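You operate a simulated robot arm through the tools that you are given. There is no shell and no other tool. Be economical: measure what you need, move in short steps, check, and stop when the job is done.

Carry out the task below with a simulated robot arm. There is one attempt and no reset: what you move stays moved.

## Task
Grease the link that the white card names and load the press.
Fine: lay it on the jar pad, bush end at the spout; one stroke of the jar pump, no more. Then on to the slide table, bush toward the ram, and slide it fully in. Leave the lever up, do not drop the link, mind your fingers.

Only the result counts: the job must be done as asked and must still hold three seconds after the hand-in. Knocking over, shifting, dropping, spilling or breaking anything else fails it.

## Robot
A 7-joint arm with a two-finger parallel gripper, fixed in place. Base frame: the origin is at the foot of the arm, x ahead of it, y to its left, z up. Readings come in mm, degrees, newtons and seconds.
Its first joint turns from -66.0 to 66.0 degrees. Payload 2.6 kg.
The tool frame sits at the grasp point between the pads (the TCP): z along the fingers, y along the line on which they close. The tips reach 30 mm beyond it. Largest opening 94 mm; finger width 28, thickness 10; the body of the gripper, 50 by 96 mm, starts 55 mm behind the TCP.
Orientation is that of the tool frame in the base frame, as a unit quaternion [x, y, z, w]. With the fingers straight down and closing along the base's y, the tool's x points along the base's -x, its y along +y and its z along -z.

## Interface
- The arm moves only by the tool arm_command. Its argument "plan" is text: rows parted by semicolons, each of 7 numbers parted by spaces: the shift along the tool's x, y, z in mm, then the turn, a rotation vector about the tool's x, y, z in degrees, then the finger opening in mm, from 0 to 94. In form: dx dy dz wx wy wz gripper; .... A call has 1 to 10 rows; each row shifts and turns the commanded pose from where the row before left it, along the tool's axes as they then stand. Rows are played at 5 a second. More than 50 mm and 8.6 degrees between two rows, or a gripper value outside its range, and nothing of the call is played. Where a pose cannot be reached the arm comes as near as it can. A force on the tool above 90 N (or 10 N above the force at the start of the call, whichever is more), or a blocked arm, ends the call early, and 0.2 s more pass. Each finger travels about 72 mm/s and halts on what it meets, pressing with about 31 N; the grip force reading is that of the motor and also rises with nothing between the fingers. The clock runs only during rows and for 0.2 s after the last one: add rows that do not move to give the fingers time. It gives the time, the measured TCP pose, the force on the tool (base axes), the opening and the grip force at its end, in the units of the frame above (readings bear some noise).
- Cameras (640 x 400 px; columns grow to the right, rows downward): "scene" is fixed at [35.6, 423.9, 573]; the picture's right is [-0.80, -0.60, 0.00], its down [-0.29, 0.39, -0.87] and it looks along [0.52, -0.70, -0.49] (base axes); focal length 271 px, centre (320, 200). "wrist" rides on the gripper at [-37, 0, -58] in the tool frame; the picture's right is [0.00, -1.00, 0.00], its down [0.97, 0.00, -0.24] and it looks along [0.24, 0.00, 0.97] (tool axes); focal length 218 px, centre (320, 200).
- camera(camera): a new picture of that camera. The clock stands still meanwhile.
- measure_at(camera, pixels): for up to 12 pixels [column, row] of the newest picture of that camera ("zoom" is the newest enlarged one), the place [x, y, z] in the base frame of the surface seen there, good to about 3 mm. The clock stands still meanwhile.
- close_up(camera, box): a new picture of the part [left, top, right, bottom] of that camera's present view, enlarged. The clock stands still meanwhile.
- sign_off(): hands the job in; it is judged then, once.

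Go step by step. Measure first, check grasps and placings, and put right what went wrong. The budget is 80 turns and 54 pictures, counting those below and the enlarged ones. Unless the task says otherwise, let go and move clear before handing in, and close with one line.

The tools are called after "Request:" by a JSON object that holds its "op" and its "data". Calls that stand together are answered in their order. arm_command: Moves the arm, as the interface text tells. Its arguments: {"type":"object","properties":{"plan":{"type":"string"}},"required":["plan"]} The other tools are called the same way: camera (camera) takes a picture; measure_at (camera, pixels) gives the place of the surface under pixels of a picture; close_up (camera, box) takes an enlarged picture of a part of a camera's view; sign_off () hands the job in.

At the start:

```text
time_s: 0.0
tcp_pos: [288.2, -66.9, 460.3]
tool_rot: [0.0, 1.0, 0.0, 0.001]
wrist_force: [-0.1, -0.5, 0.5]
grip_width: 93.8
grip_force: 0.0
```

scene: 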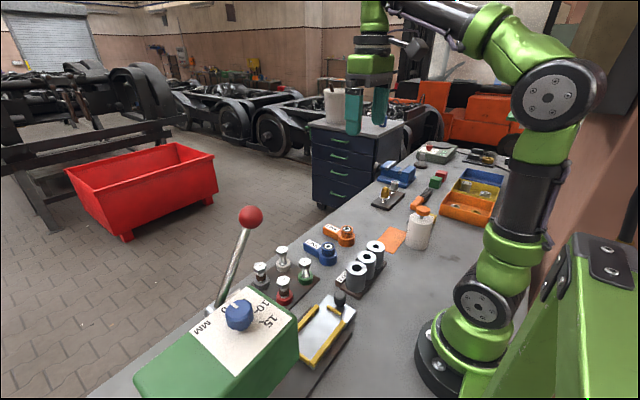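
wrist: 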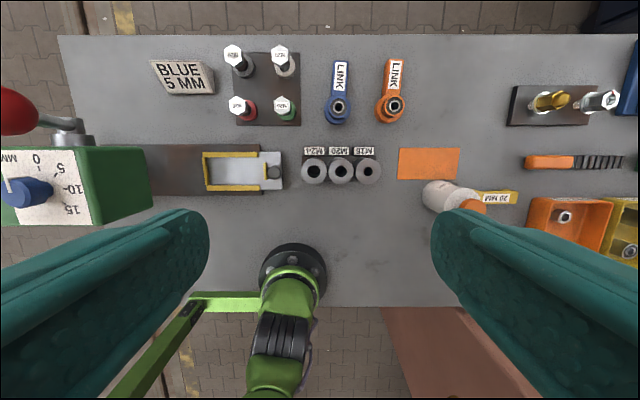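

The card in the wrist view at (182,77) reads "BLUE 5 MM"; blue link is at (340,95), the jar at (450,197), the orange pad at (428,163), and the slide table at (240,172). I'll enlarge and measure these.

Request:
{"op": "close_up", "data": {"camera": "wrist", "box": [300, 40, 520, 220]}}

Request:
{"op": "close_up", "data": {"camera": "wrist", "box": [0, 40, 300, 240]}}

Request:
{"op": "close_up", "data": {"camera": "scene", "box": [300, 160, 460, 260]}}

Request:
{"op": "close_up", "data": {"camera": "scene", "box": [130, 200, 400, 400]}}

Request:
{"op": "measure_at", "data": {"camera": "wrist", "pixels": [[340, 75], [339, 106], [339, 122], [428, 163], [402, 163], [456, 163], [440, 193], [475, 205], [225, 172], [272, 172], [205, 172], [160, 170]]}}

```text
2.22 times, centred on (410, 130) of wrist
```

zoom: 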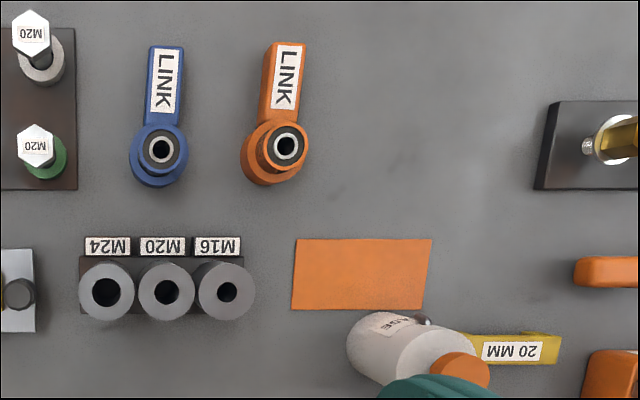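

```text
2.00 times, centred on (150, 140) of wrist
```

zoom: 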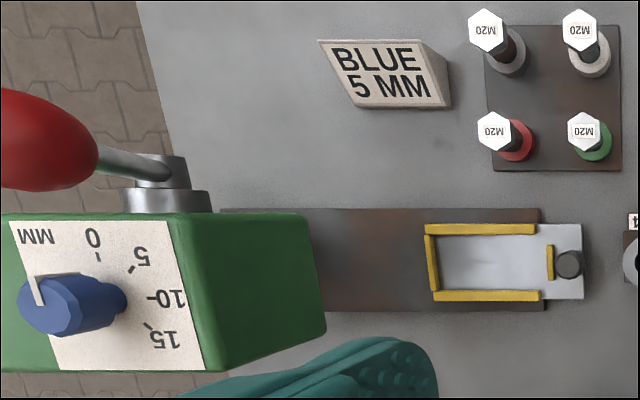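

```text
4.00 times, centred on (380, 210) of scene
```

zoom: 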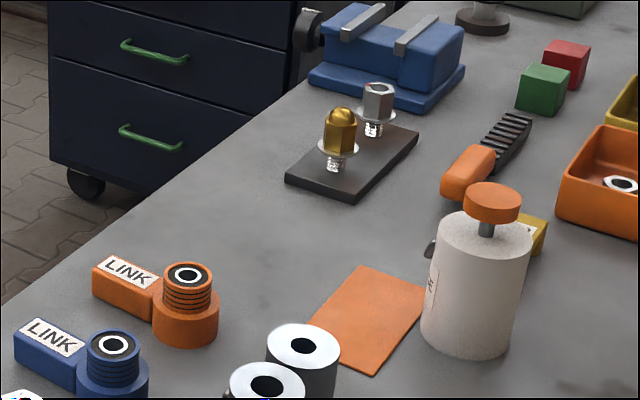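

```text
2.00 times, centred on (265, 300) of scene
```

zoom: 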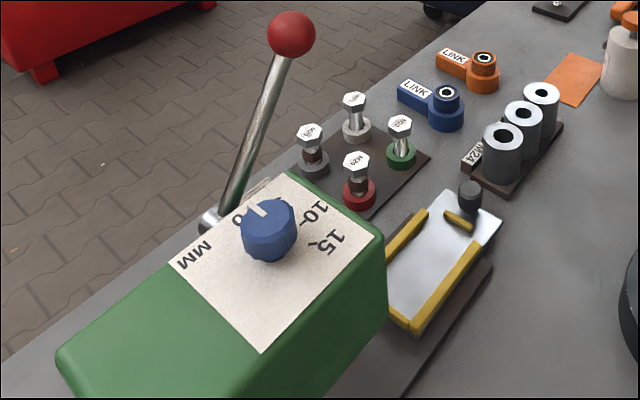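

```text
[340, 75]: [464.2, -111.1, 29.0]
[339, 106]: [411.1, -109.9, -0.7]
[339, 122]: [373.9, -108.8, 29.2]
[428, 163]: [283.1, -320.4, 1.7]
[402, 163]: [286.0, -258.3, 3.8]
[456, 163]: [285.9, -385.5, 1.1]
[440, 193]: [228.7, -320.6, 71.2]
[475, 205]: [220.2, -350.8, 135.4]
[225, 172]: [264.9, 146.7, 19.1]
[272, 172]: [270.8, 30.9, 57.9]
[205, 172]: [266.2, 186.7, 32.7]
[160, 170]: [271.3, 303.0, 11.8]
```

Tabletop is z≈0. The blue link runs along x at y≈-110 with its bush end toward the base, and the jar's spout is partly hidden. I'll move over toward the jar for a better look.

Request:
{"op": "arm_command", "data": {"plan": "0 -40 20 0 0 0 94; 0 -40 20 0 0 0 94; 0 -40 20 0 0 0 94; 0 -40 20 0 0 0 94; 0 -40 20 0 0 0 94; 0 0 0 0 0 0 94"}}

Request:
{"op": "camera", "data": {"camera": "wrist"}}

```text
time_s: 1.4
tcp_pos: [288.8, -270.0, 360.6]
tool_rot: [0.0, 1.0, 0.001, 0.001]
wrist_force: [-0.4, -0.1, -0.1]
grip_width: 94.1
grip_force: 0.2
```

```text
47 pictures are left
```

wrist: 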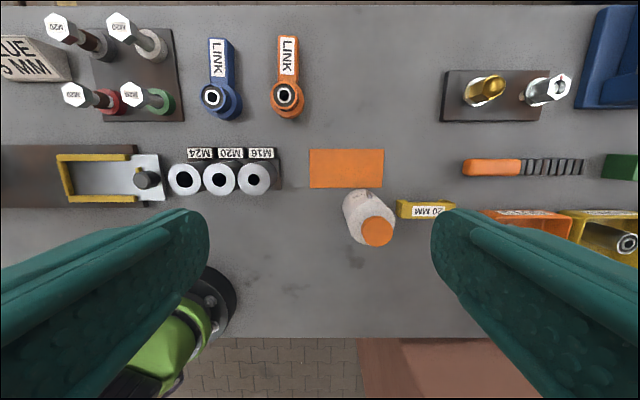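

Request:
{"op": "close_up", "data": {"camera": "wrist", "box": [280, 130, 440, 260]}}

Request:
{"op": "close_up", "data": {"camera": "scene", "box": [370, 180, 450, 260]}}

Request:
{"op": "measure_at", "data": {"camera": "wrist", "pixels": [[310, 150], [383, 150], [310, 187], [383, 187], [377, 232], [360, 205], [362, 197], [345, 205], [210, 40], [232, 40], [213, 96], [230, 113]]}}

```text
3.08 times, centred on (360, 195) of wrist
```

zoom: 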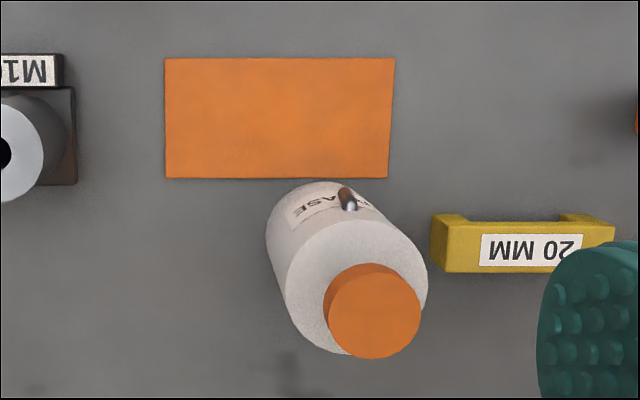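

```text
5.00 times, centred on (410, 220) of scene
```

zoom: 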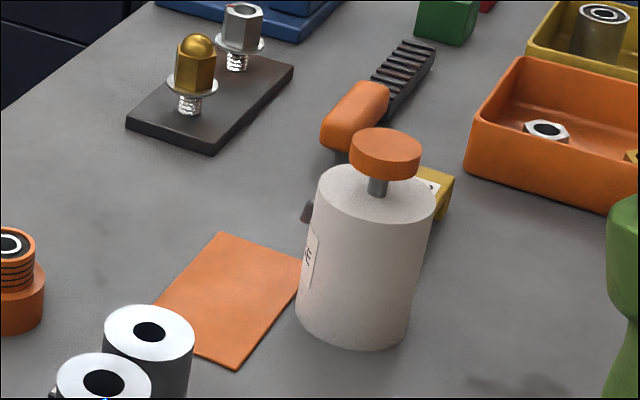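

```text
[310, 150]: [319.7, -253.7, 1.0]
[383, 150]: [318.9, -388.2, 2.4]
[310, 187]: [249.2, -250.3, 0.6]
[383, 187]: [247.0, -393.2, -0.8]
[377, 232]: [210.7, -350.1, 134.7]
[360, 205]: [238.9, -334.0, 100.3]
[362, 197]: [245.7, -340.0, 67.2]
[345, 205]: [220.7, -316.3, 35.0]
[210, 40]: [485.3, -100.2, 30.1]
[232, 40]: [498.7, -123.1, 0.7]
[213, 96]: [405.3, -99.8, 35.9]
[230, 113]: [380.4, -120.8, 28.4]
```

Pad spans x 248–319, y −390…−251; the spout (zoom (348,200)) sits near y≈−348 pointing +x over the pad. I'll measure the spout tip and link geometry in finer detail.

Request:
{"op": "measure_at", "data": {"camera": "wrist", "pixels": [[369, 196], [368, 192], [367, 190], [370, 198], [372, 234], [353, 183], [220, 40], [220, 60], [221, 78], [212, 97], [219, 97], [213, 88]]}}

Request:
{"op": "close_up", "data": {"camera": "wrist", "box": [180, 25, 320, 125]}}

Request:
{"op": "measure_at", "data": {"camera": "zoom", "pixels": [[130, 60], [250, 60], [190, 200], [110, 340], [145, 330], [175, 370], [250, 170], [280, 350], [210, 420], [145, 285], [100, 320], [190, 330]]}}

```text
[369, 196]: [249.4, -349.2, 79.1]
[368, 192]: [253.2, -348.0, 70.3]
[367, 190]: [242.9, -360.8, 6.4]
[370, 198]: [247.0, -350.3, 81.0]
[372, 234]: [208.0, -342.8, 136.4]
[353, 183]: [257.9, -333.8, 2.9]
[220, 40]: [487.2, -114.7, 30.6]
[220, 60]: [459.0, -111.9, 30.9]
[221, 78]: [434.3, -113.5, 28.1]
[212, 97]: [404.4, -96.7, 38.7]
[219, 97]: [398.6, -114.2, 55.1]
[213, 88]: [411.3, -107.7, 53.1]
```

```text
4.00 times, centred on (250, 75) of wrist
```

zoom: 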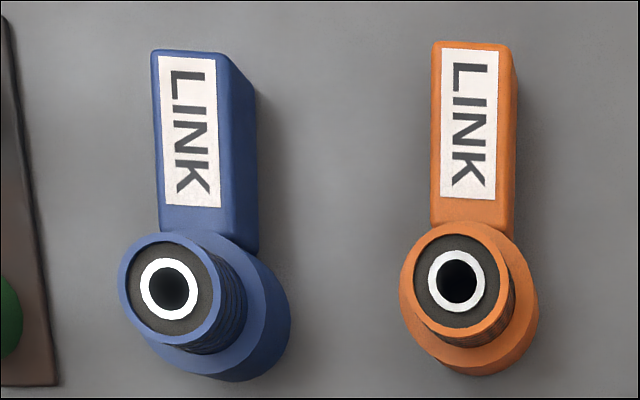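

```text
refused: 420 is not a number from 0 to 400
```

Spout tip is about (254,−348,68), bush top at z≈55. Measuring the link outline in the enlarged view.

Request:
{"op": "measure_at", "data": {"camera": "zoom", "pixels": [[153, 60], [222, 60], [162, 222], [225, 222], [168, 245], [168, 330], [128, 285], [212, 285], [280, 345], [215, 375], [285, 310], [155, 345]]}}

```text
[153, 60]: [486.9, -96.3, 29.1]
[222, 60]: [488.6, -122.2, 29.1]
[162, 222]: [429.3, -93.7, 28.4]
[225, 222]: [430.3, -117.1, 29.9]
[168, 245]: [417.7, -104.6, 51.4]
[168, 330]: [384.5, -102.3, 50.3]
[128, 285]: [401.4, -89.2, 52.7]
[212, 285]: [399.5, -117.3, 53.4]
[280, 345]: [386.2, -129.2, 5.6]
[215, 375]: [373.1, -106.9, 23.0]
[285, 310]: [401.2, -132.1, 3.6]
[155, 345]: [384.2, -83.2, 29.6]
```

The link's bush centre is about (400,−104), its handle is 26 mm wide, top z 29, reaching x≈492, with a yaw of about −3.6°. I'll approach above the handle to test the reach.

Request:
{"op": "arm_command", "data": {"plan": "-32 32.6 40 0 0 0 94; -32 32.6 40 0 0 0 94; -32 32.6 40 0 0 0 94; -32 32.6 40 0 0 0 94; -32 32.6 40 0 0 0 94; 0 0 0 0 0 0 94"}}

Request:
{"op": "camera", "data": {"camera": "wrist"}}

```text
refused: row 1 steps farther than a row can; nothing moved
```

```text
43 pictures are left
```

wrist: 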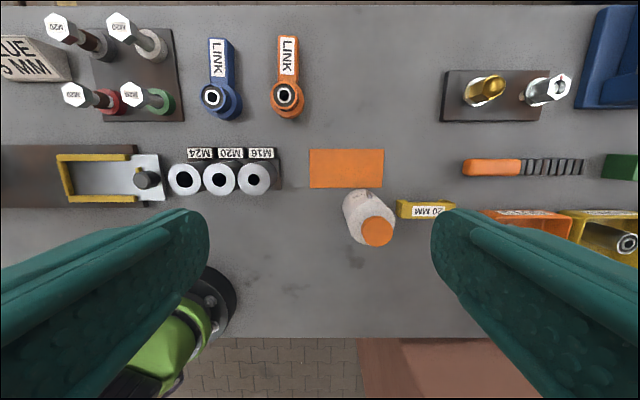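

Each row is limited to 50 mm in total, so the call was refused. I'll split the move into smaller rows.

Request:
{"op": "arm_command", "data": {"plan": "-20 20.4 25 0 0 0 94; -20 20.4 25 0 0 0 94; -20 20.4 25 0 0 0 94; -20 20.4 25 0 0 0 94; -20 20.4 25 0 0 0 94; -20 20.4 25 0 0 0 94; -20 20.4 25 0 0 0 94; -20 20.4 25 0 0 0 94; 0 0 0 0 0 0 94; 0 0 0 0 0 0 94"}}

Request:
{"op": "camera", "data": {"camera": "wrist"}}

```text
time_s: 3.6
tcp_pos: [449.3, -103.6, 161.9]
tool_rot: [0.0, 1.0, 0.001, 0.0]
wrist_force: [0.2, 0.0, 0.6]
grip_width: 93.9
grip_force: 0.1
```

```text
42 pictures are left
```

wrist: 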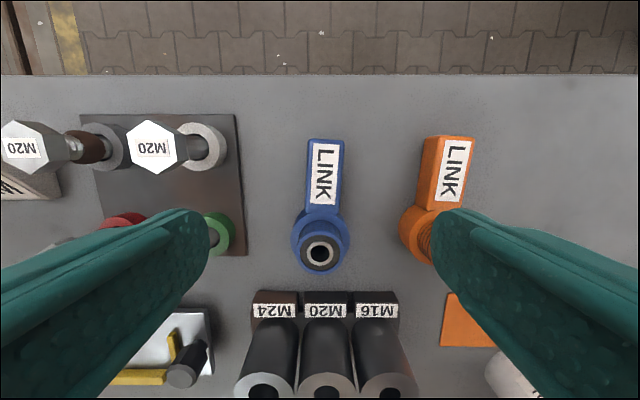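

The pose is reached at x=449. I'll measure the blue link's edges and the neighbours.

Request:
{"op": "measure_at", "data": {"camera": "wrist", "pixels": [[311, 145], [341, 145], [307, 200], [339, 200], [325, 140], [302, 253], [338, 253], [320, 270], [320, 237], [430, 170], [232, 228], [200, 135]]}}

```text
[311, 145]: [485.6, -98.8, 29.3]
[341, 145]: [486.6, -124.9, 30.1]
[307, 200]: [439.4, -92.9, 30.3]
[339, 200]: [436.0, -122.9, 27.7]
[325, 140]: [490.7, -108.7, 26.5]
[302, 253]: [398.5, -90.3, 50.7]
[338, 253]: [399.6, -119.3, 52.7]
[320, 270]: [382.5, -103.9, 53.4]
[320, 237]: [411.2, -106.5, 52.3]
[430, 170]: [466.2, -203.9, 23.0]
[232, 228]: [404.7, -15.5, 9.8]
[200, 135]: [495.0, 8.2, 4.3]
```

The handle centreline is yawed about −4.5°. I'll grip about 62 mm from the bush at (461,−110), descending with a 60 mm opening.

Request:
{"op": "arm_command", "data": {"plan": "-11.7 -6.2 20 0 0 0 60; 0 0 15 0 0 4.5 60; 0 0 20 0 0 0 60; 0 0 20 0 0 0 60; 0 0 20 0 0 0 60; 0 0 15 0 0 0 60; 0 0 0 0 0 0 60"}}

Request:
{"op": "camera", "data": {"camera": "wrist"}}

```text
time_s: 5.2
tcp_pos: [460.4, -109.9, 50.3]
tool_rot: [0.039, 0.999, 0.002, 0.002]
wrist_force: [-0.4, -0.2, 0.9]
grip_width: 60.1
grip_force: 0.0
```

```text
41 pictures are left
```

wrist: 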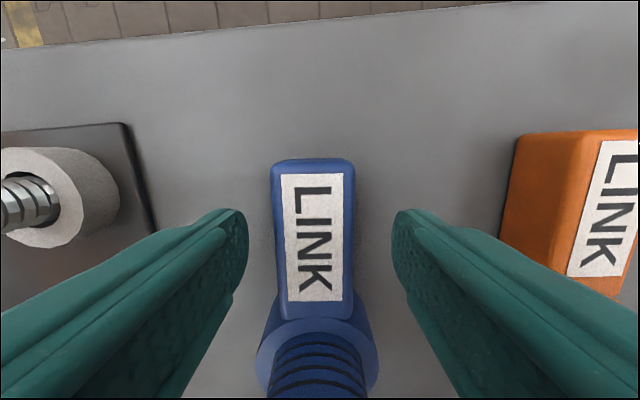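

The handle sits between the fingers, about 2 mm left of centre at (312,240). I'll shift, descend to z≈36 and close.

Request:
{"op": "arm_command", "data": {"plan": "0 2 14 0 0 0 60; 0 0 0 0 0 0 40; 0 0 0 0 0 0 20; 0 0 0 0 0 0 15; 0 0 0 0 0 0 15; 0 0 0 0 0 0 15"}}

```text
time_s: 6.6
tcp_pos: [460.8, -108.6, 36.0]
tool_rot: [0.039, 0.999, 0.001, 0.002]
wrist_force: [1.2, -1.0, 0.0]
grip_width: 31.6
grip_force: 30.7
```

Gripped at 31.6 mm with 31 N. Lifting and checking.

Request:
{"op": "arm_command", "data": {"plan": "0 0 -10 0 0 0 15; 0 0 -15 0 0 0 15; 0 0 -25 0 0 0 15; 0 0 -25 0 0 0 15; 0 0 -25 0 0 0 15; 0 0 -20 0 0 0 15; 0 0 0 0 0 0 15"}}

Request:
{"op": "camera", "data": {"camera": "wrist"}}

Request:
{"op": "close_up", "data": {"camera": "scene", "box": [240, 120, 440, 280]}}

```text
time_s: 8.2
tcp_pos: [459.9, -108.6, 156.4]
tool_rot: [0.04, 0.999, 0.0, 0.001]
wrist_force: [-0.6, 0.3, 0.9]
grip_width: 15.2
grip_force: 0.0
```

```text
40 pictures are left
```

wrist: 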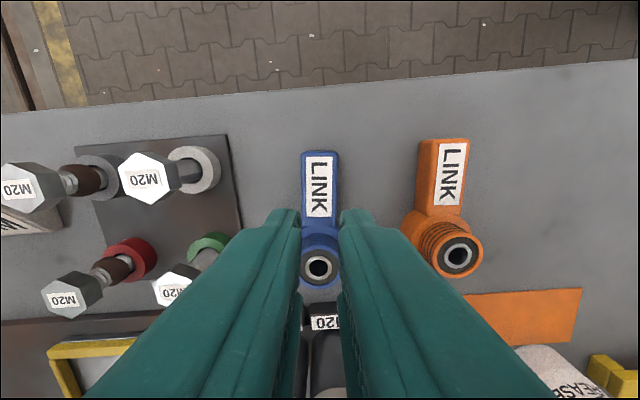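

```text
2.50 times, centred on (340, 200) of scene
```

zoom: 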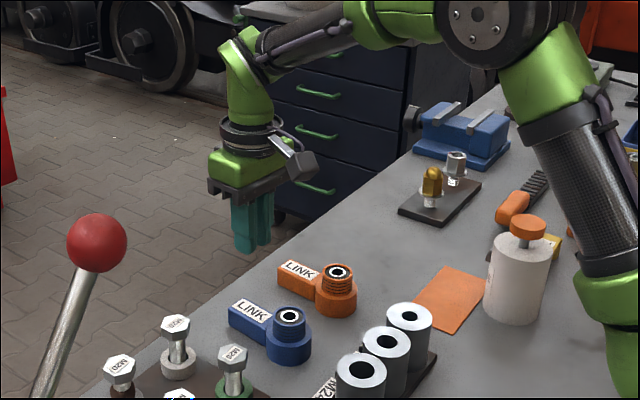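

The link slipped out (opening 15, no load) but looks upright in place. I'll measure where it now lies.

Request:
{"op": "measure_at", "data": {"camera": "wrist", "pixels": [[303, 158], [337, 158], [304, 200], [335, 200], [320, 153], [302, 265], [337, 265], [320, 252], [318, 283]]}}

Request:
{"op": "close_up", "data": {"camera": "wrist", "box": [270, 140, 370, 300]}}

```text
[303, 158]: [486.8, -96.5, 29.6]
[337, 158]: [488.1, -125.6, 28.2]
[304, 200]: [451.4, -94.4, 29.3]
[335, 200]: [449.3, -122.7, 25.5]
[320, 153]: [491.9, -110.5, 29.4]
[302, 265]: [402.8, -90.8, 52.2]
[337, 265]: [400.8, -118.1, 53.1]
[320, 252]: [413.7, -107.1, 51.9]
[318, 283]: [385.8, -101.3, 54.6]
```

```text
2.50 times, centred on (320, 220) of wrist
```

zoom: 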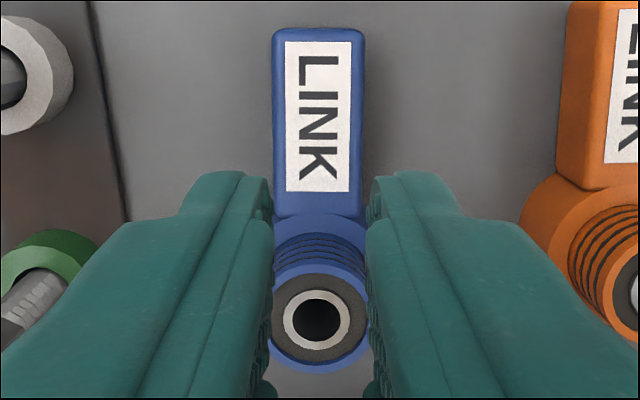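

The link hasn't moved; the smooth handle slipped. I'll grip the ribbed bush boss instead at (400,−105), close to the centre of mass, with the fingers closing along the link's axis so they clear the jar later.

Request:
{"op": "arm_command", "data": {"plan": "30 -0.4 0 0 0 0 60; 30 -0.4 0 0 0 0 60; 0 0 0 0 0 8.5 60; 0 0 0 0 0 8.5 60; 0 0 0 0 0 8.5 60; 0 0 0 0 0 8.5 60; 0 0 0 0 0 8.5 60; 0 0 0 0 0 8.5 60; 0 0 0 0 0 8.5 60; 0 0 0 0 0 8.5 60"}}

Request:
{"op": "arm_command", "data": {"plan": "0 0 0 0 0 8.5 60; 0 0 0 0 0 8.5 60; 0 0 0 0 0 5 60; 0 0 25 0 0 0 60; 0 0 20 0 0 0 60; 0 0 0 0 0 0 60"}}

Request:
{"op": "camera", "data": {"camera": "wrist"}}

```text
time_s: 10.4
tcp_pos: [399.9, -104.1, 157.9]
tool_rot: [0.593, 0.805, 0.001, 0.0]
wrist_force: [0.6, -0.8, -0.6]
grip_width: 60.1
grip_force: 0.0
```

```text
time_s: 11.8
tcp_pos: [400.2, -104.8, 111.0]
tool_rot: [0.735, 0.678, 0.001, 0.0]
wrist_force: [0.2, -0.7, 0.3]
grip_width: 60.3
grip_force: 0.1
```

```text
37 pictures are left
```

wrist: 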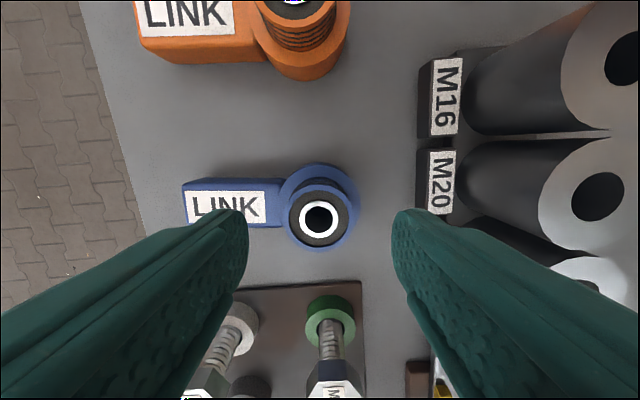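

Aligned on the boss at (320,218). I'll check its centre and the height and clearance of the sleeves at right.

Request:
{"op": "measure_at", "data": {"camera": "wrist", "pixels": [[292, 218], [351, 218], [320, 190], [320, 244], [470, 150], [565, 170], [555, 60], [455, 160], [355, 215], [335, 385]]}}

```text
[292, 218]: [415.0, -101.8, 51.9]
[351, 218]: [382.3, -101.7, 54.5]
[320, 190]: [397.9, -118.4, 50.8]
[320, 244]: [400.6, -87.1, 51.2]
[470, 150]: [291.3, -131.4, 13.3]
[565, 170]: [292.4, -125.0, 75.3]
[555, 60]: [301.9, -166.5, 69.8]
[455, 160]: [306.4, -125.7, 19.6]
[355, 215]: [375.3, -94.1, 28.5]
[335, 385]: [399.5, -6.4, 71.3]
```

The boss is centred at (399,−103), radius 16, z 29–52, and the surroundings are clear. I'll descend to TCP z≈61 and close on it.

Request:
{"op": "arm_command", "data": {"plan": "1.5 0 20 0 0 0 60; 0 0 20 0 0 0 60; 0 0 9 0 0 0 60; 0 0 0 0 0 0 60; 0 0 0 0 0 0 30; 0 0 0 0 0 0 15; 0 0 0 0 0 0 0; 0 0 0 0 0 0 0; 0 0 0 0 0 0 0"}}

```text
time_s: 13.8
tcp_pos: [399.5, -102.8, 63.3]
tool_rot: [0.734, 0.679, 0.002, 0.0]
wrist_force: [2.1, -1.3, 0.0]
grip_width: 38.9
grip_force: 31.3
```

Gripped at 38.9 mm. Test lift by 10 mm.

Request:
{"op": "arm_command", "data": {"plan": "0 0 -5 0 0 0 0; 0 0 -5 0 0 0 0; 0 0 0 0 0 0 0"}}

Request:
{"op": "camera", "data": {"camera": "wrist"}}

```text
time_s: 14.6
tcp_pos: [401.7, -103.0, 73.5]
tool_rot: [0.734, 0.679, 0.001, 0.001]
wrist_force: [-1.1, -0.3, -5.6]
grip_width: 39.0
grip_force: 30.5
```

```text
36 pictures are left
```

wrist: 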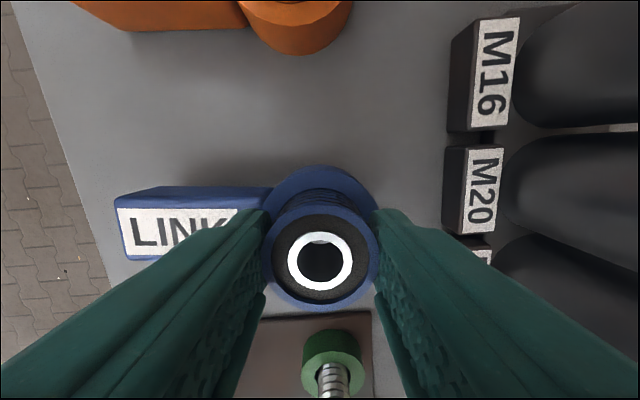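

The link is held level (5.6 N). I'll lift to z≈168 and turn it +94.5° so the handle points along +y.

Request:
{"op": "arm_command", "data": {"plan": "0 0 -25 0 0 0 0; 0 0 -35 0 0 0 0; 0 0 -35 0 0 0 0; 0 0 0 0 0 -7 0; 0 0 0 0 0 -8 0; 0 0 0 0 0 -8 0; 0 0 0 0 0 -8 0; 0 0 0 0 0 -8 0; 0 0 0 0 0 -8 0; 0 0 0 0 0 -8 0"}}

Request:
{"op": "arm_command", "data": {"plan": "0 0 0 0 0 -8 0; 0 0 0 0 0 -8 0; 0 0 0 0 0 -8 0; 0 0 0 0 0 -8 0; 0 0 0 0 0 -7.5 0; 0 0 0 0 0 0 0"}}

Request:
{"op": "camera", "data": {"camera": "wrist"}}

```text
time_s: 16.8
tcp_pos: [400.4, -103.3, 167.9]
tool_rot: [0.336, 0.942, 0.0, 0.0]
wrist_force: [0.3, 0.8, -6.2]
grip_width: 38.9
grip_force: 31.3
```

```text
time_s: 18.2
tcp_pos: [400.8, -102.7, 166.8]
tool_rot: [-0.001, 1.0, 0.001, 0.0]
wrist_force: [0.6, 1.2, -5.7]
grip_width: 39.0
grip_force: 30.9
```

```text
35 pictures are left
```

wrist: 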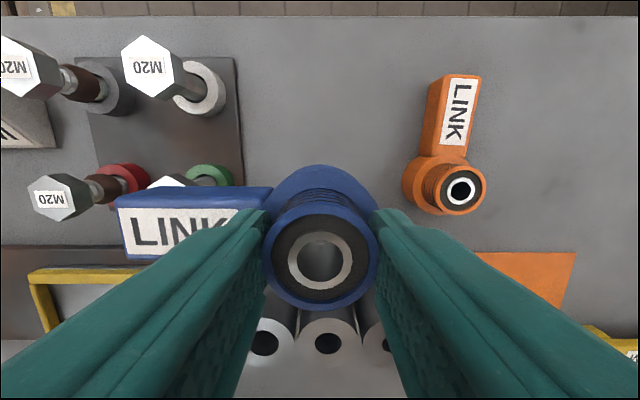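

The link is aligned, with the handle toward +y. Traversing to above the pad at (300,−348).

Request:
{"op": "arm_command", "data": {"plan": "14.4 -35 0 0 0 0 0; 14.4 -35 0 0 0 0 0; 14.4 -35 0 0 0 0 0; 14.4 -35 0 0 0 0 0; 14.4 -35 0 0 0 0 0; 14.4 -35 0 0 0 0 0; 14.4 -35 0 0 0 0 0; 0 0 25 0 0 0 0; 0 0 25 0 0 0 0; 0 0 0 0 0 0 0"}}

Request:
{"op": "camera", "data": {"camera": "wrist"}}

Request:
{"op": "close_up", "data": {"camera": "scene", "box": [340, 130, 480, 270]}}

```text
time_s: 20.4
tcp_pos: [301.9, -349.4, 117.8]
tool_rot: [0.0, 1.0, 0.001, 0.001]
wrist_force: [-0.3, -0.4, -6.1]
grip_width: 39.0
grip_force: 30.9
```

```text
34 pictures are left
```

wrist: 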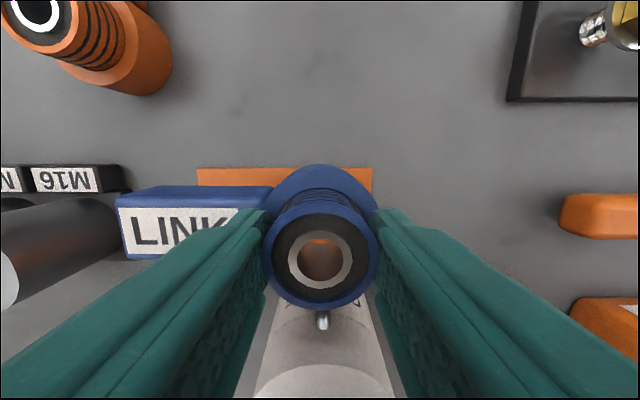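

```text
2.86 times, centred on (410, 200) of scene
```

zoom: 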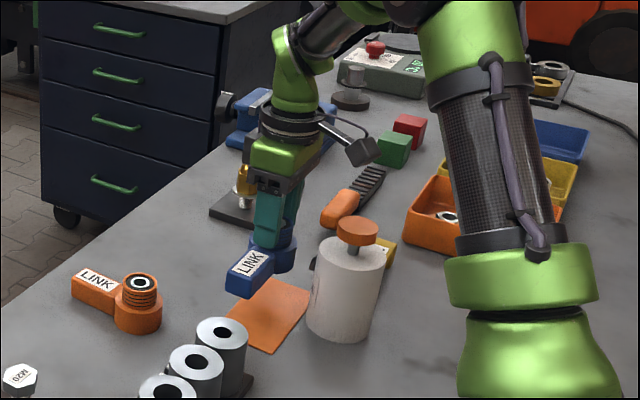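

Spout visible at (322,318), right in line with the bush. I'll measure its tip and the jar edge before going lower.

Request:
{"op": "measure_at", "data": {"camera": "wrist", "pixels": [[322, 313], [322, 322], [322, 328], [325, 366], [300, 312], [345, 312], [293, 340]]}}

```text
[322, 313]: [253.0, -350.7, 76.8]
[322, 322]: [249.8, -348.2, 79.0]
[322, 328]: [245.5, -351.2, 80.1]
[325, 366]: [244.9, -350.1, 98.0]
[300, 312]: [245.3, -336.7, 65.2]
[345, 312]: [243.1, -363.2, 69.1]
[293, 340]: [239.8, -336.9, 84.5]
```

Spout tip is about (254,−350,75). I'll descend to 8 mm above the pad at x=302, then move in to x≈278.

Request:
{"op": "arm_command", "data": {"plan": "0 0 20 0 0 0 0; 0 0 20 0 0 0 0; 0 0 7 0 0 0 0; 8 0 0 0 0 0 0; 8 0 0 0 0 0 0; 7 0 0 0 0 0 0; 0 0 0 0 0 0 0"}}

Request:
{"op": "camera", "data": {"camera": "wrist"}}

Request:
{"op": "close_up", "data": {"camera": "scene", "box": [360, 170, 460, 260]}}

```text
time_s: 22.0
tcp_pos: [277.1, -346.1, 69.3]
tool_rot: [0.0, 1.0, 0.001, 0.001]
wrist_force: [-0.7, 0.0, -5.3]
grip_width: 39.2
grip_force: 31.0
```

```text
32 pictures are left
```

wrist: 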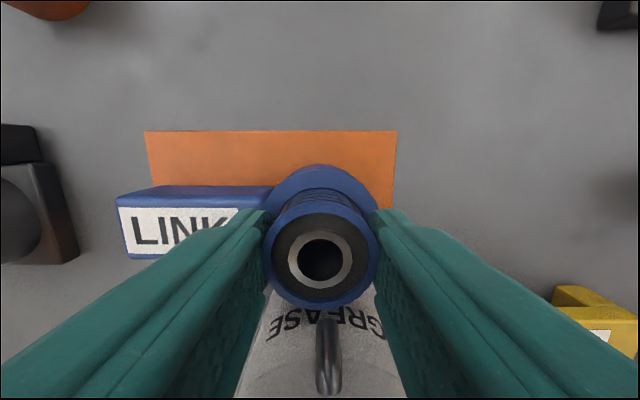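

```text
4.44 times, centred on (410, 215) of scene
```

zoom: 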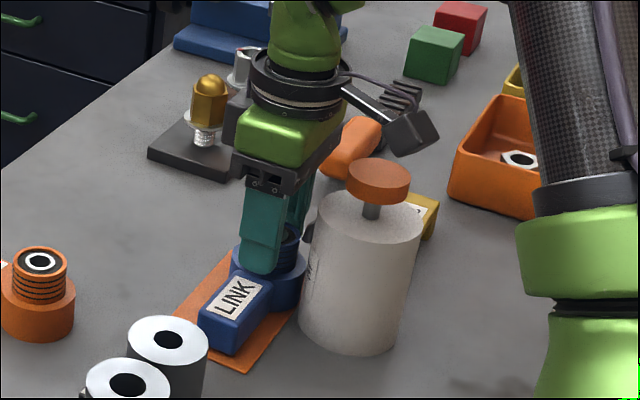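

The link is nearly over the pad with the spout (326,340) directly beside the bush. I'll shift 3 mm toward −y and lower until the weight comes off.

Request:
{"op": "arm_command", "data": {"plan": "0 -3 2 0 0 0 0; 0 0 2 0 0 0 0; 0 0 1 0 0 0 0; 0 0 0 0 0 0 0"}}

```text
time_s: 23.0
tcp_pos: [278.4, -353.0, 67.0]
tool_rot: [0.0, 1.0, 0.0, 0.002]
wrist_force: [-4.1, 6.8, 24.8]
grip_width: 39.2
grip_force: 31.5
```

Contact is at z≈67 with 25 N upward. I'll check with pictures whether that is the pad.

Request:
{"op": "close_up", "data": {"camera": "scene", "box": [360, 170, 460, 260]}}

Request:
{"op": "camera", "data": {"camera": "wrist"}}

Request:
{"op": "measure_at", "data": {"camera": "wrist", "pixels": [[125, 200], [200, 190], [125, 250], [160, 160], [380, 150], [290, 250], [350, 250]]}}

```text
4.44 times, centred on (410, 215) of scene
```

zoom: 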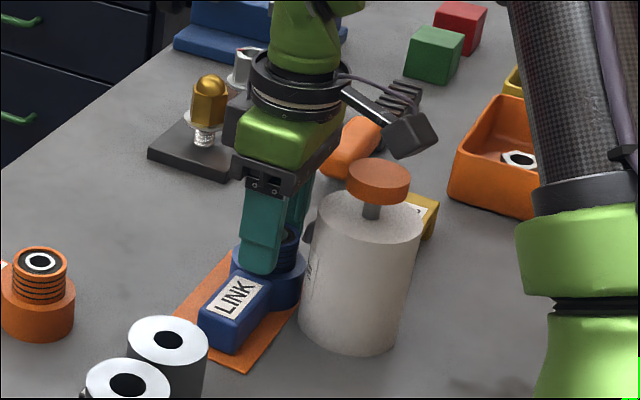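

```text
29 pictures are left
```

wrist: 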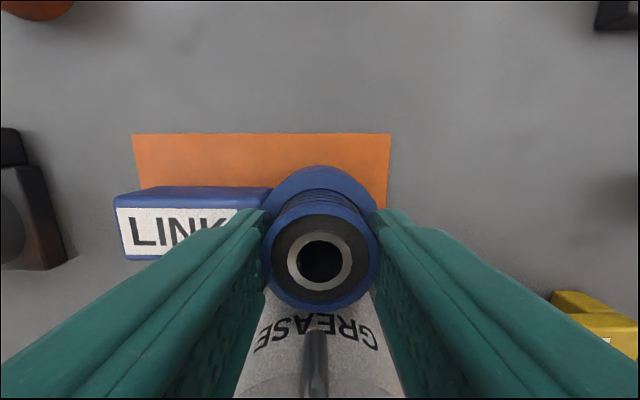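

```text
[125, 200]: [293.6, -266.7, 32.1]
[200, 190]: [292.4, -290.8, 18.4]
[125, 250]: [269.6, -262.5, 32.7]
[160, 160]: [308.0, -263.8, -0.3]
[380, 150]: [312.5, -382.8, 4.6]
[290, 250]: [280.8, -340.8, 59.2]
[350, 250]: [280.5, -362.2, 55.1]
```

The handle top is now at z≈32, so the link rests on the 3 mm pad beside the spout. I'll ease the pressure, open and rise straight up.

Request:
{"op": "arm_command", "data": {"plan": "0 0 -2 0 0 0 0; 0 0 0 0 0 0 30; 0 0 0 0 0 0 45; 0 0 0 0 0 0 56; 0 0 0 0 0 0 56; 0 0 -15 0 0 0 56; 0 0 -30 0 0 0 56; 0 0 -40 0 0 0 56; 0 0 -40 0 0 0 56; 0 0 0 0 0 0 56"}}

Request:
{"op": "camera", "data": {"camera": "wrist"}}

```text
time_s: 25.2
tcp_pos: [276.3, -349.7, 192.3]
tool_rot: [0.0, 1.0, 0.001, 0.001]
wrist_force: [-0.6, -0.4, -0.1]
grip_width: 55.9
grip_force: 0.1
```

```text
28 pictures are left
```

wrist: 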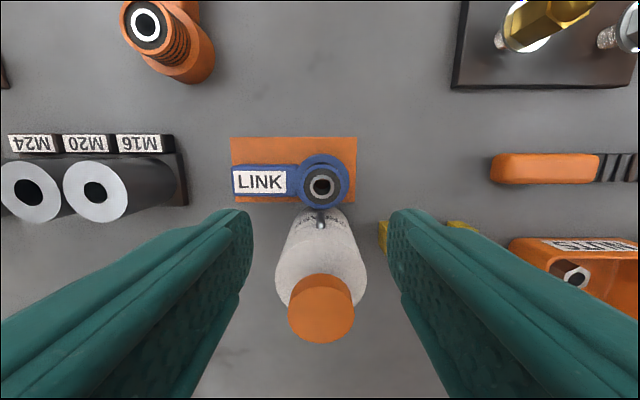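

The link lies on the pad with its bush at the spout. Measuring the cap at (321,308) and the link.

Request:
{"op": "measure_at", "data": {"camera": "wrist", "pixels": [[321, 308], [292, 308], [350, 308], [321, 278], [321, 336], [323, 186], [312, 186], [335, 186], [233, 170], [233, 195], [319, 228]]}}

```text
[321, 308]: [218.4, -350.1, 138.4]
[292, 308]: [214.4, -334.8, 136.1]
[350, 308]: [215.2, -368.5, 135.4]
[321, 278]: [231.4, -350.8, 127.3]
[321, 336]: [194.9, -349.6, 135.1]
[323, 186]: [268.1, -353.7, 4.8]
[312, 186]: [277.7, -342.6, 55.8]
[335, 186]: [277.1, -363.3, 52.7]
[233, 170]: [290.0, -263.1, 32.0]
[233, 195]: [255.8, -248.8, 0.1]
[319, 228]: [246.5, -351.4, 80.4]
```

Cap centre is about (214,−351) with its top at z≈136. I'll close the fingers and move directly above it.

Request:
{"op": "arm_command", "data": {"plan": "20 -0.5 -5 0 0 0 20; 20 -0.5 0 0 0 0 0; 20 0 0 0 0 0 0; 2 0 0 0 0 0 0; 0 0 0 0 0 0 0; 0 0 10 0 0 0 0; 0 0 0 0 0 0 0"}}

Request:
{"op": "close_up", "data": {"camera": "scene", "box": [360, 150, 460, 250]}}

Request:
{"op": "camera", "data": {"camera": "wrist"}}

```text
time_s: 26.8
tcp_pos: [213.1, -351.5, 187.7]
tool_rot: [0.001, 1.0, 0.001, 0.001]
wrist_force: [-0.2, -0.3, -0.1]
grip_width: 0.0
grip_force: 30.9
```

```text
4.00 times, centred on (410, 200) of scene
```

zoom: 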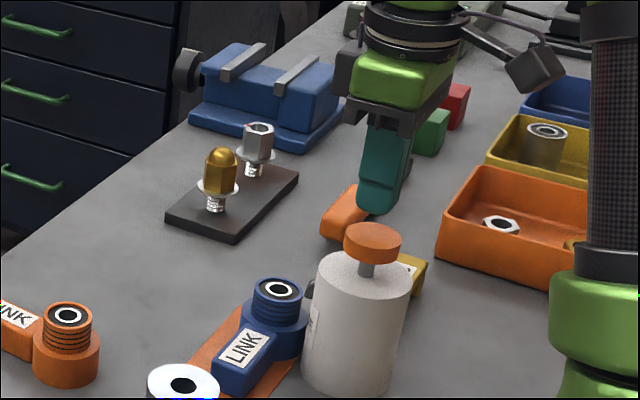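

```text
26 pictures are left
```

wrist: 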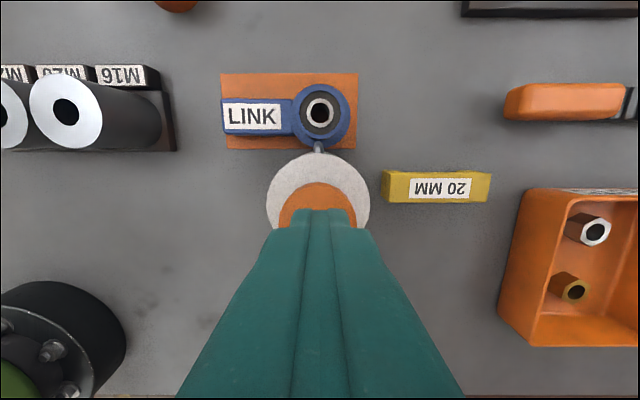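

The fingertips are centred over the cap. Pressing down in one continuous stroke, watching for the stop.

Request:
{"op": "arm_command", "data": {"plan": "0 0 12 0 0 0 0; 0 0 5 0 0 0 0; 0 0 3 0 0 0 0; 0 0 3 0 0 0 0; 0 0 3 0 0 0 0; 0 0 3 0 0 0 0; 0 0 3 0 0 0 0; 0 0 3 0 0 0 0; 0 0 3 0 0 0 0; 0 0 3 0 0 0 0"}}

Request:
{"op": "close_up", "data": {"camera": "scene", "box": [360, 150, 460, 250]}}

```text
time_s: 29.0
tcp_pos: [215.4, -351.5, 148.2]
tool_rot: [0.001, 1.0, 0.0, 0.002]
wrist_force: [-14.2, 20.3, 50.5]
grip_width: 0.2
grip_force: 31.6
```

```text
4.00 times, centred on (410, 200) of scene
```

zoom: 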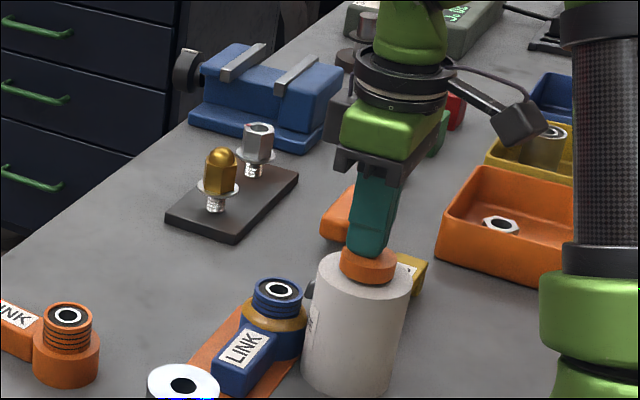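

The cap is right down and grease shows on the bush collar at zoom (275,320). Rising straight up now.

Request:
{"op": "arm_command", "data": {"plan": "0 0 -5 0 0 0 0; 0 0 -5 0 0 0 0; 0 0 -10 0 0 0 0; 0 0 -20 0 0 0 0; 0 0 -30 0 0 0 0; 0 0 -30 0 0 0 0; 0 0 0 0 0 0 0"}}

Request:
{"op": "camera", "data": {"camera": "wrist"}}

Request:
{"op": "close_up", "data": {"camera": "scene", "box": [360, 150, 460, 250]}}

```text
time_s: 30.6
tcp_pos: [214.9, -351.5, 246.9]
tool_rot: [0.001, 1.0, 0.001, 0.001]
wrist_force: [0.2, -0.3, -0.3]
grip_width: 0.0
grip_force: 31.3
```

```text
24 pictures are left
```

wrist: 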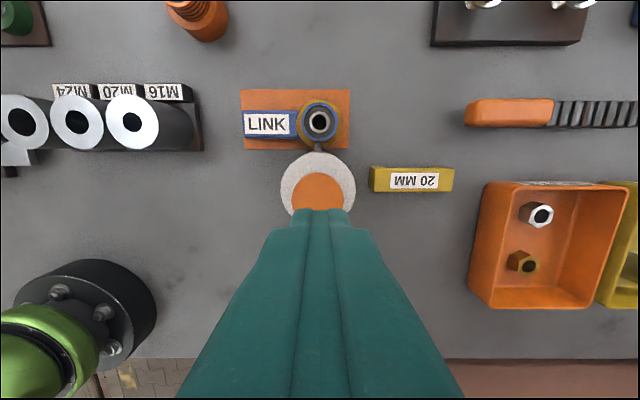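

```text
4.00 times, centred on (410, 200) of scene
```

zoom: 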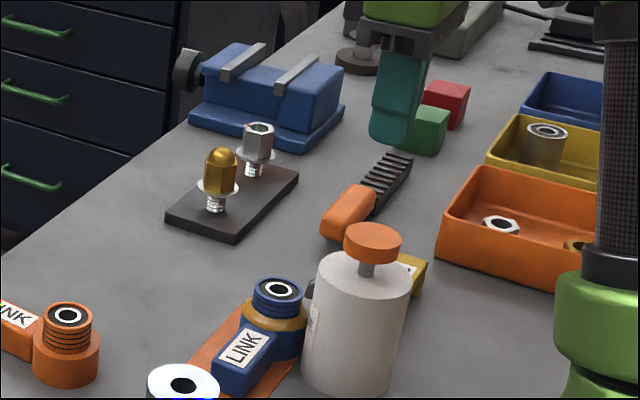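

Cap sprang back, and the link is greased and undisturbed. I'll go over the bush with a yaw of −30° so I can turn it 180° later.

Request:
{"op": "arm_command", "data": {"plan": "-32 -0.5 0 0 0 0 30; -31 0 0 0 0 0 58; 0 0 20 0 0 7.5 58; 0 0 20 0 0 7.5 58; 0 0 20 0 0 7.5 58; 0 0 20 0 0 7.5 58; 0 0 20 0 0 0 58; 0 0 0 0 0 0 58; 0 0 0 0 0 0 58"}}

Request:
{"op": "camera", "data": {"camera": "wrist"}}

```text
time_s: 32.6
tcp_pos: [277.7, -352.8, 144.8]
tool_rot: [0.259, 0.966, 0.001, 0.0]
wrist_force: [-0.1, -0.2, -0.2]
grip_width: 58.0
grip_force: 0.2
```

```text
22 pictures are left
```

wrist: 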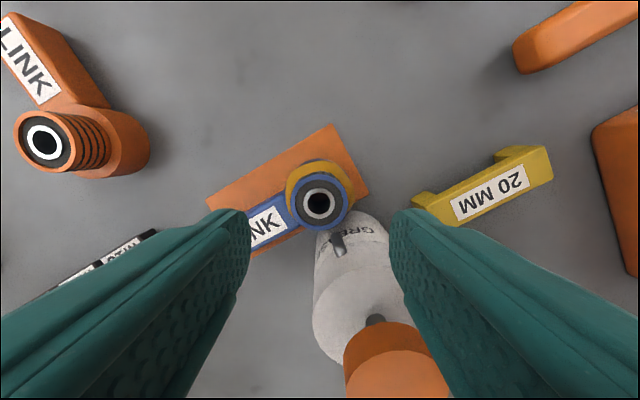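

The boss shows centred at (319,202); measuring it before the descent.

Request:
{"op": "measure_at", "data": {"camera": "wrist", "pixels": [[297, 202], [342, 202], [319, 179], [319, 224], [372, 348], [345, 370]]}}

```text
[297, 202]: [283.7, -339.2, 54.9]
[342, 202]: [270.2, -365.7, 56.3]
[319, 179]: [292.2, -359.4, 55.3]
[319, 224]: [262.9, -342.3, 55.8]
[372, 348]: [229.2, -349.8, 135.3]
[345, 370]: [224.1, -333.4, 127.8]
```

The boss centre (277,−351.6) matches the TCP. Descending to z≈68 and closing.

Request:
{"op": "arm_command", "data": {"plan": "0 0 25 0 0 0 58; 0 0 25 0 0 0 58; 0 0 17 0 0 0 58; 0 0 10 0 0 0 58; 0 0 0 0 0 0 58; 0 0 0 0 0 0 30; 0 0 0 0 0 0 10; 0 0 0 0 0 0 0; 0 0 0 0 0 0 0; 0 0 0 0 0 0 0"}}

Request:
{"op": "arm_command", "data": {"plan": "0 0 -5 0 0 0 0; 0 0 -4 0 0 0 0; 0 0 0 0 0 0 0"}}

Request:
{"op": "camera", "data": {"camera": "wrist"}}

```text
time_s: 34.8
tcp_pos: [279.2, -351.3, 67.5]
tool_rot: [0.26, 0.966, 0.001, 0.001]
wrist_force: [-0.3, -1.1, 0.4]
grip_width: 38.7
grip_force: 30.5
```

```text
time_s: 35.6
tcp_pos: [277.3, -352.0, 77.7]
tool_rot: [0.259, 0.966, 0.001, 0.0]
wrist_force: [-0.1, -0.6, -4.9]
grip_width: 39.0
grip_force: 30.7
```

```text
21 pictures are left
```

wrist: 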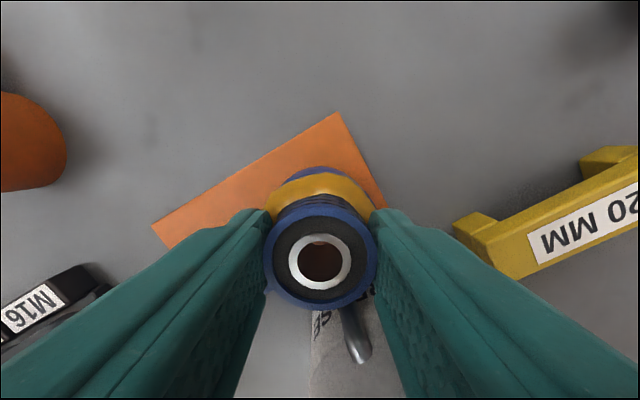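

Held again (≈5 N), grease intact. I'll back away from the spout in +x, lift high, then travel toward +y.

Request:
{"op": "arm_command", "data": {"plan": "-10.4 6 0 0 0 0 0; -10.4 6 0 0 0 0 0; 0 0 -25 0 0 0 0; 0 0 -40 0 0 0 0; 0 0 -40 0 0 0 0; 0 0 -40 0 0 0 0; 20 34.6 0 0 0 0 0; 20 34.6 0 0 0 0 0; 20 34.6 0 0 0 0 0; 20 34.6 0 0 0 0 0"}}

Request:
{"op": "arm_command", "data": {"plan": "20 34.6 0 0 0 0 0; 20 34.6 0 0 0 0 0; 0 0 0 0 0 -8 0; 0 0 0 0 0 -8 0; 0 0 0 0 0 -8 0; 0 0 0 0 0 -8 0; 0 0 0 0 0 -8 0; 0 0 0 0 0 -8 0; 0 0 0 0 0 -8 0; 0 0 0 0 0 -8 0"}}

```text
time_s: 37.8
tcp_pos: [299.1, -192.2, 223.9]
tool_rot: [0.259, 0.966, 0.001, 0.001]
wrist_force: [0.5, -0.2, -5.1]
grip_width: 38.7
grip_force: 31.5
```

```text
time_s: 40.0
tcp_pos: [301.3, -113.9, 222.6]
tool_rot: [-0.294, 0.956, 0.0, 0.001]
wrist_force: [-0.4, -0.1, -5.4]
grip_width: 38.6
grip_force: 31.0
```

The yaw is now +34° with a firm grip; I'll continue the turn toward +150°.

Request:
{"op": "arm_command", "data": {"plan": "0 0 0 0 0 -8 0; 0 0 0 0 0 -8 0; 0 0 0 0 0 -8 0; 0 0 0 0 0 -8 0; 0 0 0 0 0 -8 0; 0 0 0 0 0 -8 0; 0 0 0 0 0 -8 0; 0 0 0 0 0 -8 0; 0 0 0 0 0 -8 0; 0 0 0 0 0 -8 0"}}

Request:
{"op": "arm_command", "data": {"plan": "0 0 0 0 0 -8 0; 0 0 0 0 0 -8 0; 0 0 0 0 0 -8 0; 0 0 0 0 0 -8 0; 0 0 0 0 0 -4 0; 0 0 0 0 0 0 0"}}

Request:
{"op": "camera", "data": {"camera": "wrist"}}

Request:
{"op": "camera", "data": {"camera": "scene"}}

```text
time_s: 42.2
tcp_pos: [302.2, -113.4, 224.4]
tool_rot: [0.84, -0.543, 0.001, -0.001]
wrist_force: [-0.5, -0.4, -5.3]
grip_width: 38.6
grip_force: 31.2
```

```text
time_s: 43.6
tcp_pos: [298.0, -112.7, 238.2]
tool_rot: [0.942, -0.335, 0.022, 0.008]
wrist_force: [0.3, 0.1, -6.1]
grip_width: 39.0
grip_force: 30.8
out of reach, approached as far as the arm can: row 3, 4
```

```text
20 pictures are left
```

wrist: 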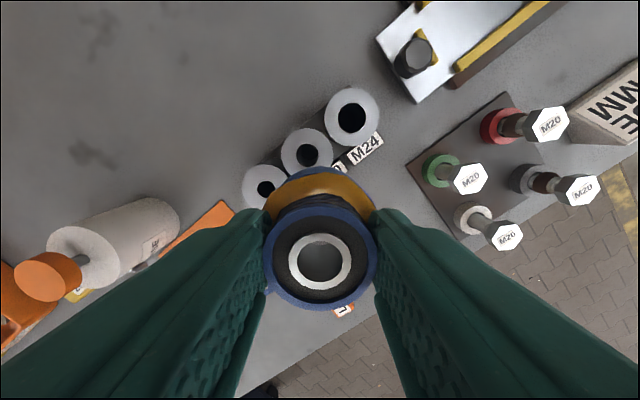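

```text
19 pictures are left
```

scene: 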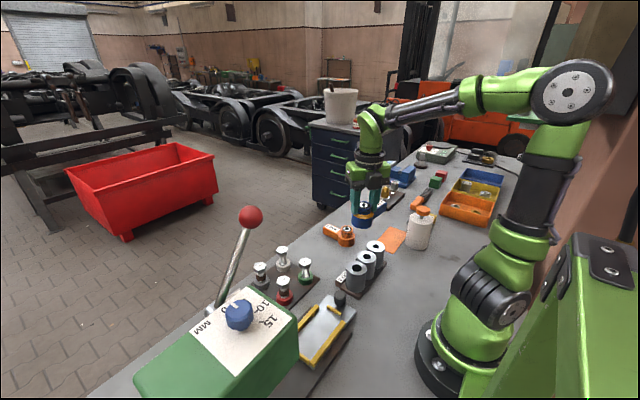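

The joint limit stopped the turn near 141° because of where joint 1 stands. Moving toward the tray frees it, so I'll shift +y by 120.

Request:
{"op": "arm_command", "data": {"plan": "-15 -26 0 0 0 0 0; -15 -26 0 0 0 0 0; -15 -26 0 0 0 0 0; -15 -26 0 0 0 0 0; 0 0 0 0 0 0 0; 0 0 0 0 0 0 0"}}

Request:
{"op": "camera", "data": {"camera": "wrist"}}

```text
time_s: 45.0
tcp_pos: [318.5, 6.1, 235.4]
tool_rot: [0.942, -0.334, 0.022, 0.009]
wrist_force: [-0.4, -0.2, -6.3]
grip_width: 38.6
grip_force: 31.1
```

```text
18 pictures are left
```

wrist: 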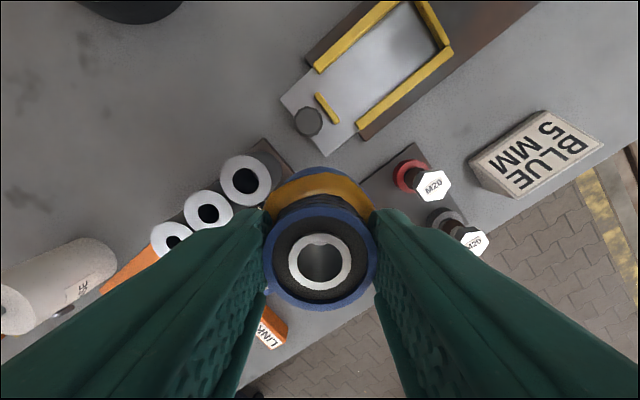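

The base position jumped back to the measured pose with a 2.7° tilt, which I'll correct now that there's room. First I'll measure the tray: rails, stop and knob.

Request:
{"op": "measure_at", "data": {"camera": "wrist", "pixels": [[318, 70], [393, 5], [360, 126], [448, 50], [420, 8], [321, 97], [338, 121], [308, 120], [390, 60], [300, 95], [330, 150], [480, 30]]}}

Request:
{"op": "arm_command", "data": {"plan": "0 0 0 0 -2.7 0 0; 0 0 0 0 0 -4.6 0; 0 0 0 0 0 -4.6 0; 0 0 0 0 0 0 0"}}

```text
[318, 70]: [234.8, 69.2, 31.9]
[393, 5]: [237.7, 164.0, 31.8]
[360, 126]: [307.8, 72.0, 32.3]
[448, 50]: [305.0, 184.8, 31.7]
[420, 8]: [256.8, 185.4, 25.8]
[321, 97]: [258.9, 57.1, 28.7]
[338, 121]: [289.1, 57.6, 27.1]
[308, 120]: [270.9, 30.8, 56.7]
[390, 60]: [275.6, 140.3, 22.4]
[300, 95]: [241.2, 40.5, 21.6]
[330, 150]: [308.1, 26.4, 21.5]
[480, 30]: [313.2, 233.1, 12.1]
```

```text
time_s: 46.0
tcp_pos: [319.6, 6.7, 234.3]
tool_rot: [0.966, -0.258, 0.0, 0.001]
wrist_force: [-0.7, 0.3, -5.4]
grip_width: 38.8
grip_force: 31.4
```

Level again at yaw 150°. The tray interior looks about as long as the link, so I'll look more closely for precise measures.

Request:
{"op": "close_up", "data": {"camera": "wrist", "box": [260, 0, 480, 160]}}

```text
2.50 times, centred on (370, 80) of wrist
```

zoom: 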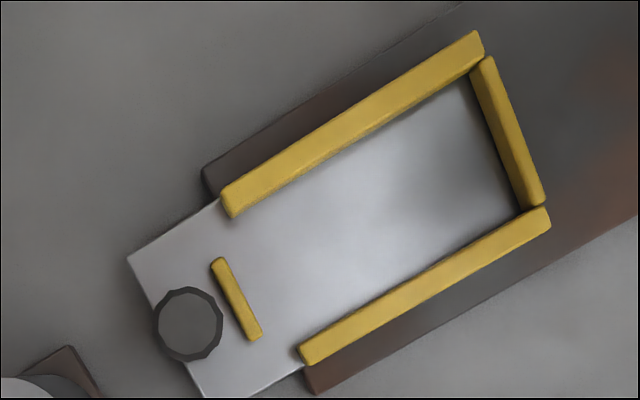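

Request:
{"op": "measure_at", "data": {"camera": "zoom", "pixels": [[470, 75], [515, 205], [485, 68], [535, 200], [228, 258], [262, 330], [218, 262], [252, 336], [235, 215], [302, 345], [340, 165], [420, 270]]}}

```text
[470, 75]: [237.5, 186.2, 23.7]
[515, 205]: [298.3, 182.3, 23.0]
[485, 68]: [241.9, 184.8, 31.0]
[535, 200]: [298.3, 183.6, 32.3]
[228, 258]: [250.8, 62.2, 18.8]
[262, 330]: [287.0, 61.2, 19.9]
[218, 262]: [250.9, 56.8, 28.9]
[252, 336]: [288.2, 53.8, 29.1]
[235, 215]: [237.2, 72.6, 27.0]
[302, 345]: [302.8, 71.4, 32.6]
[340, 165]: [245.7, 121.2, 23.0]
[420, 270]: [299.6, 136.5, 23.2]
```

Tray inside is about y 62–183.5 and x 241–300, floor z≈21; the link is about 119 long, so the bush centre should land at (270.5,155.5). Moving above it at hover height.

Request:
{"op": "arm_command", "data": {"plan": "-29.2 -26.1 0 0 0 0 0; -29.2 -26.1 0 0 0 0 0; -29.2 -26.1 0 0 0 0 0; -29.2 -26.1 0 0 0 0 0; 0 0 33 0 0 0 0; 0 0 33 0 0 0 0; 0 0 33 0 0 0 0; 0 0 0 0 0 0 0; 0 0 0 0 0 0 0"}}

Request:
{"op": "camera", "data": {"camera": "wrist"}}

Request:
{"op": "close_up", "data": {"camera": "scene", "box": [240, 230, 400, 380]}}

```text
time_s: 48.0
tcp_pos: [268.8, 154.7, 137.7]
tool_rot: [0.966, -0.258, -0.001, 0.0]
wrist_force: [0.2, 0.7, -6.2]
grip_width: 38.6
grip_force: 31.3
```

```text
16 pictures are left
```

wrist: 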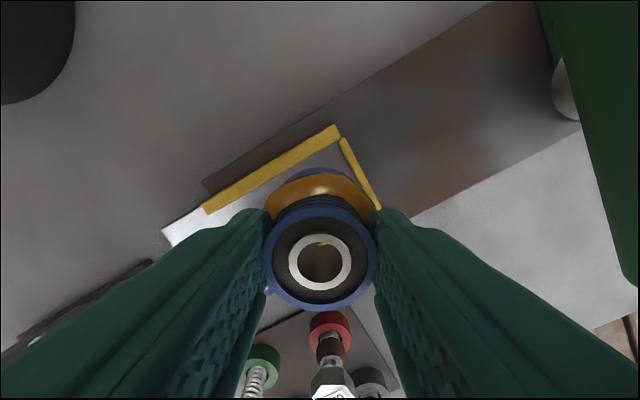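

```text
2.67 times, centred on (320, 305) of scene
```

zoom: 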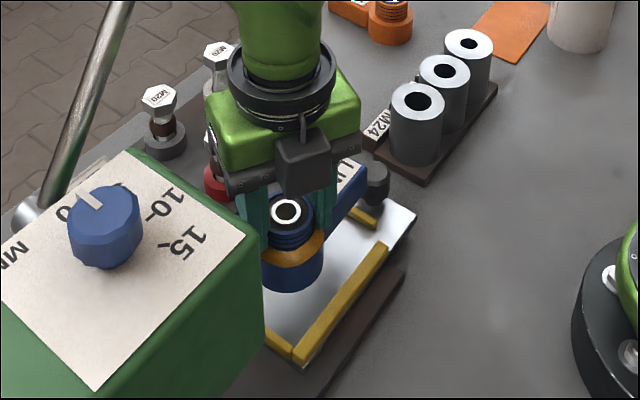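

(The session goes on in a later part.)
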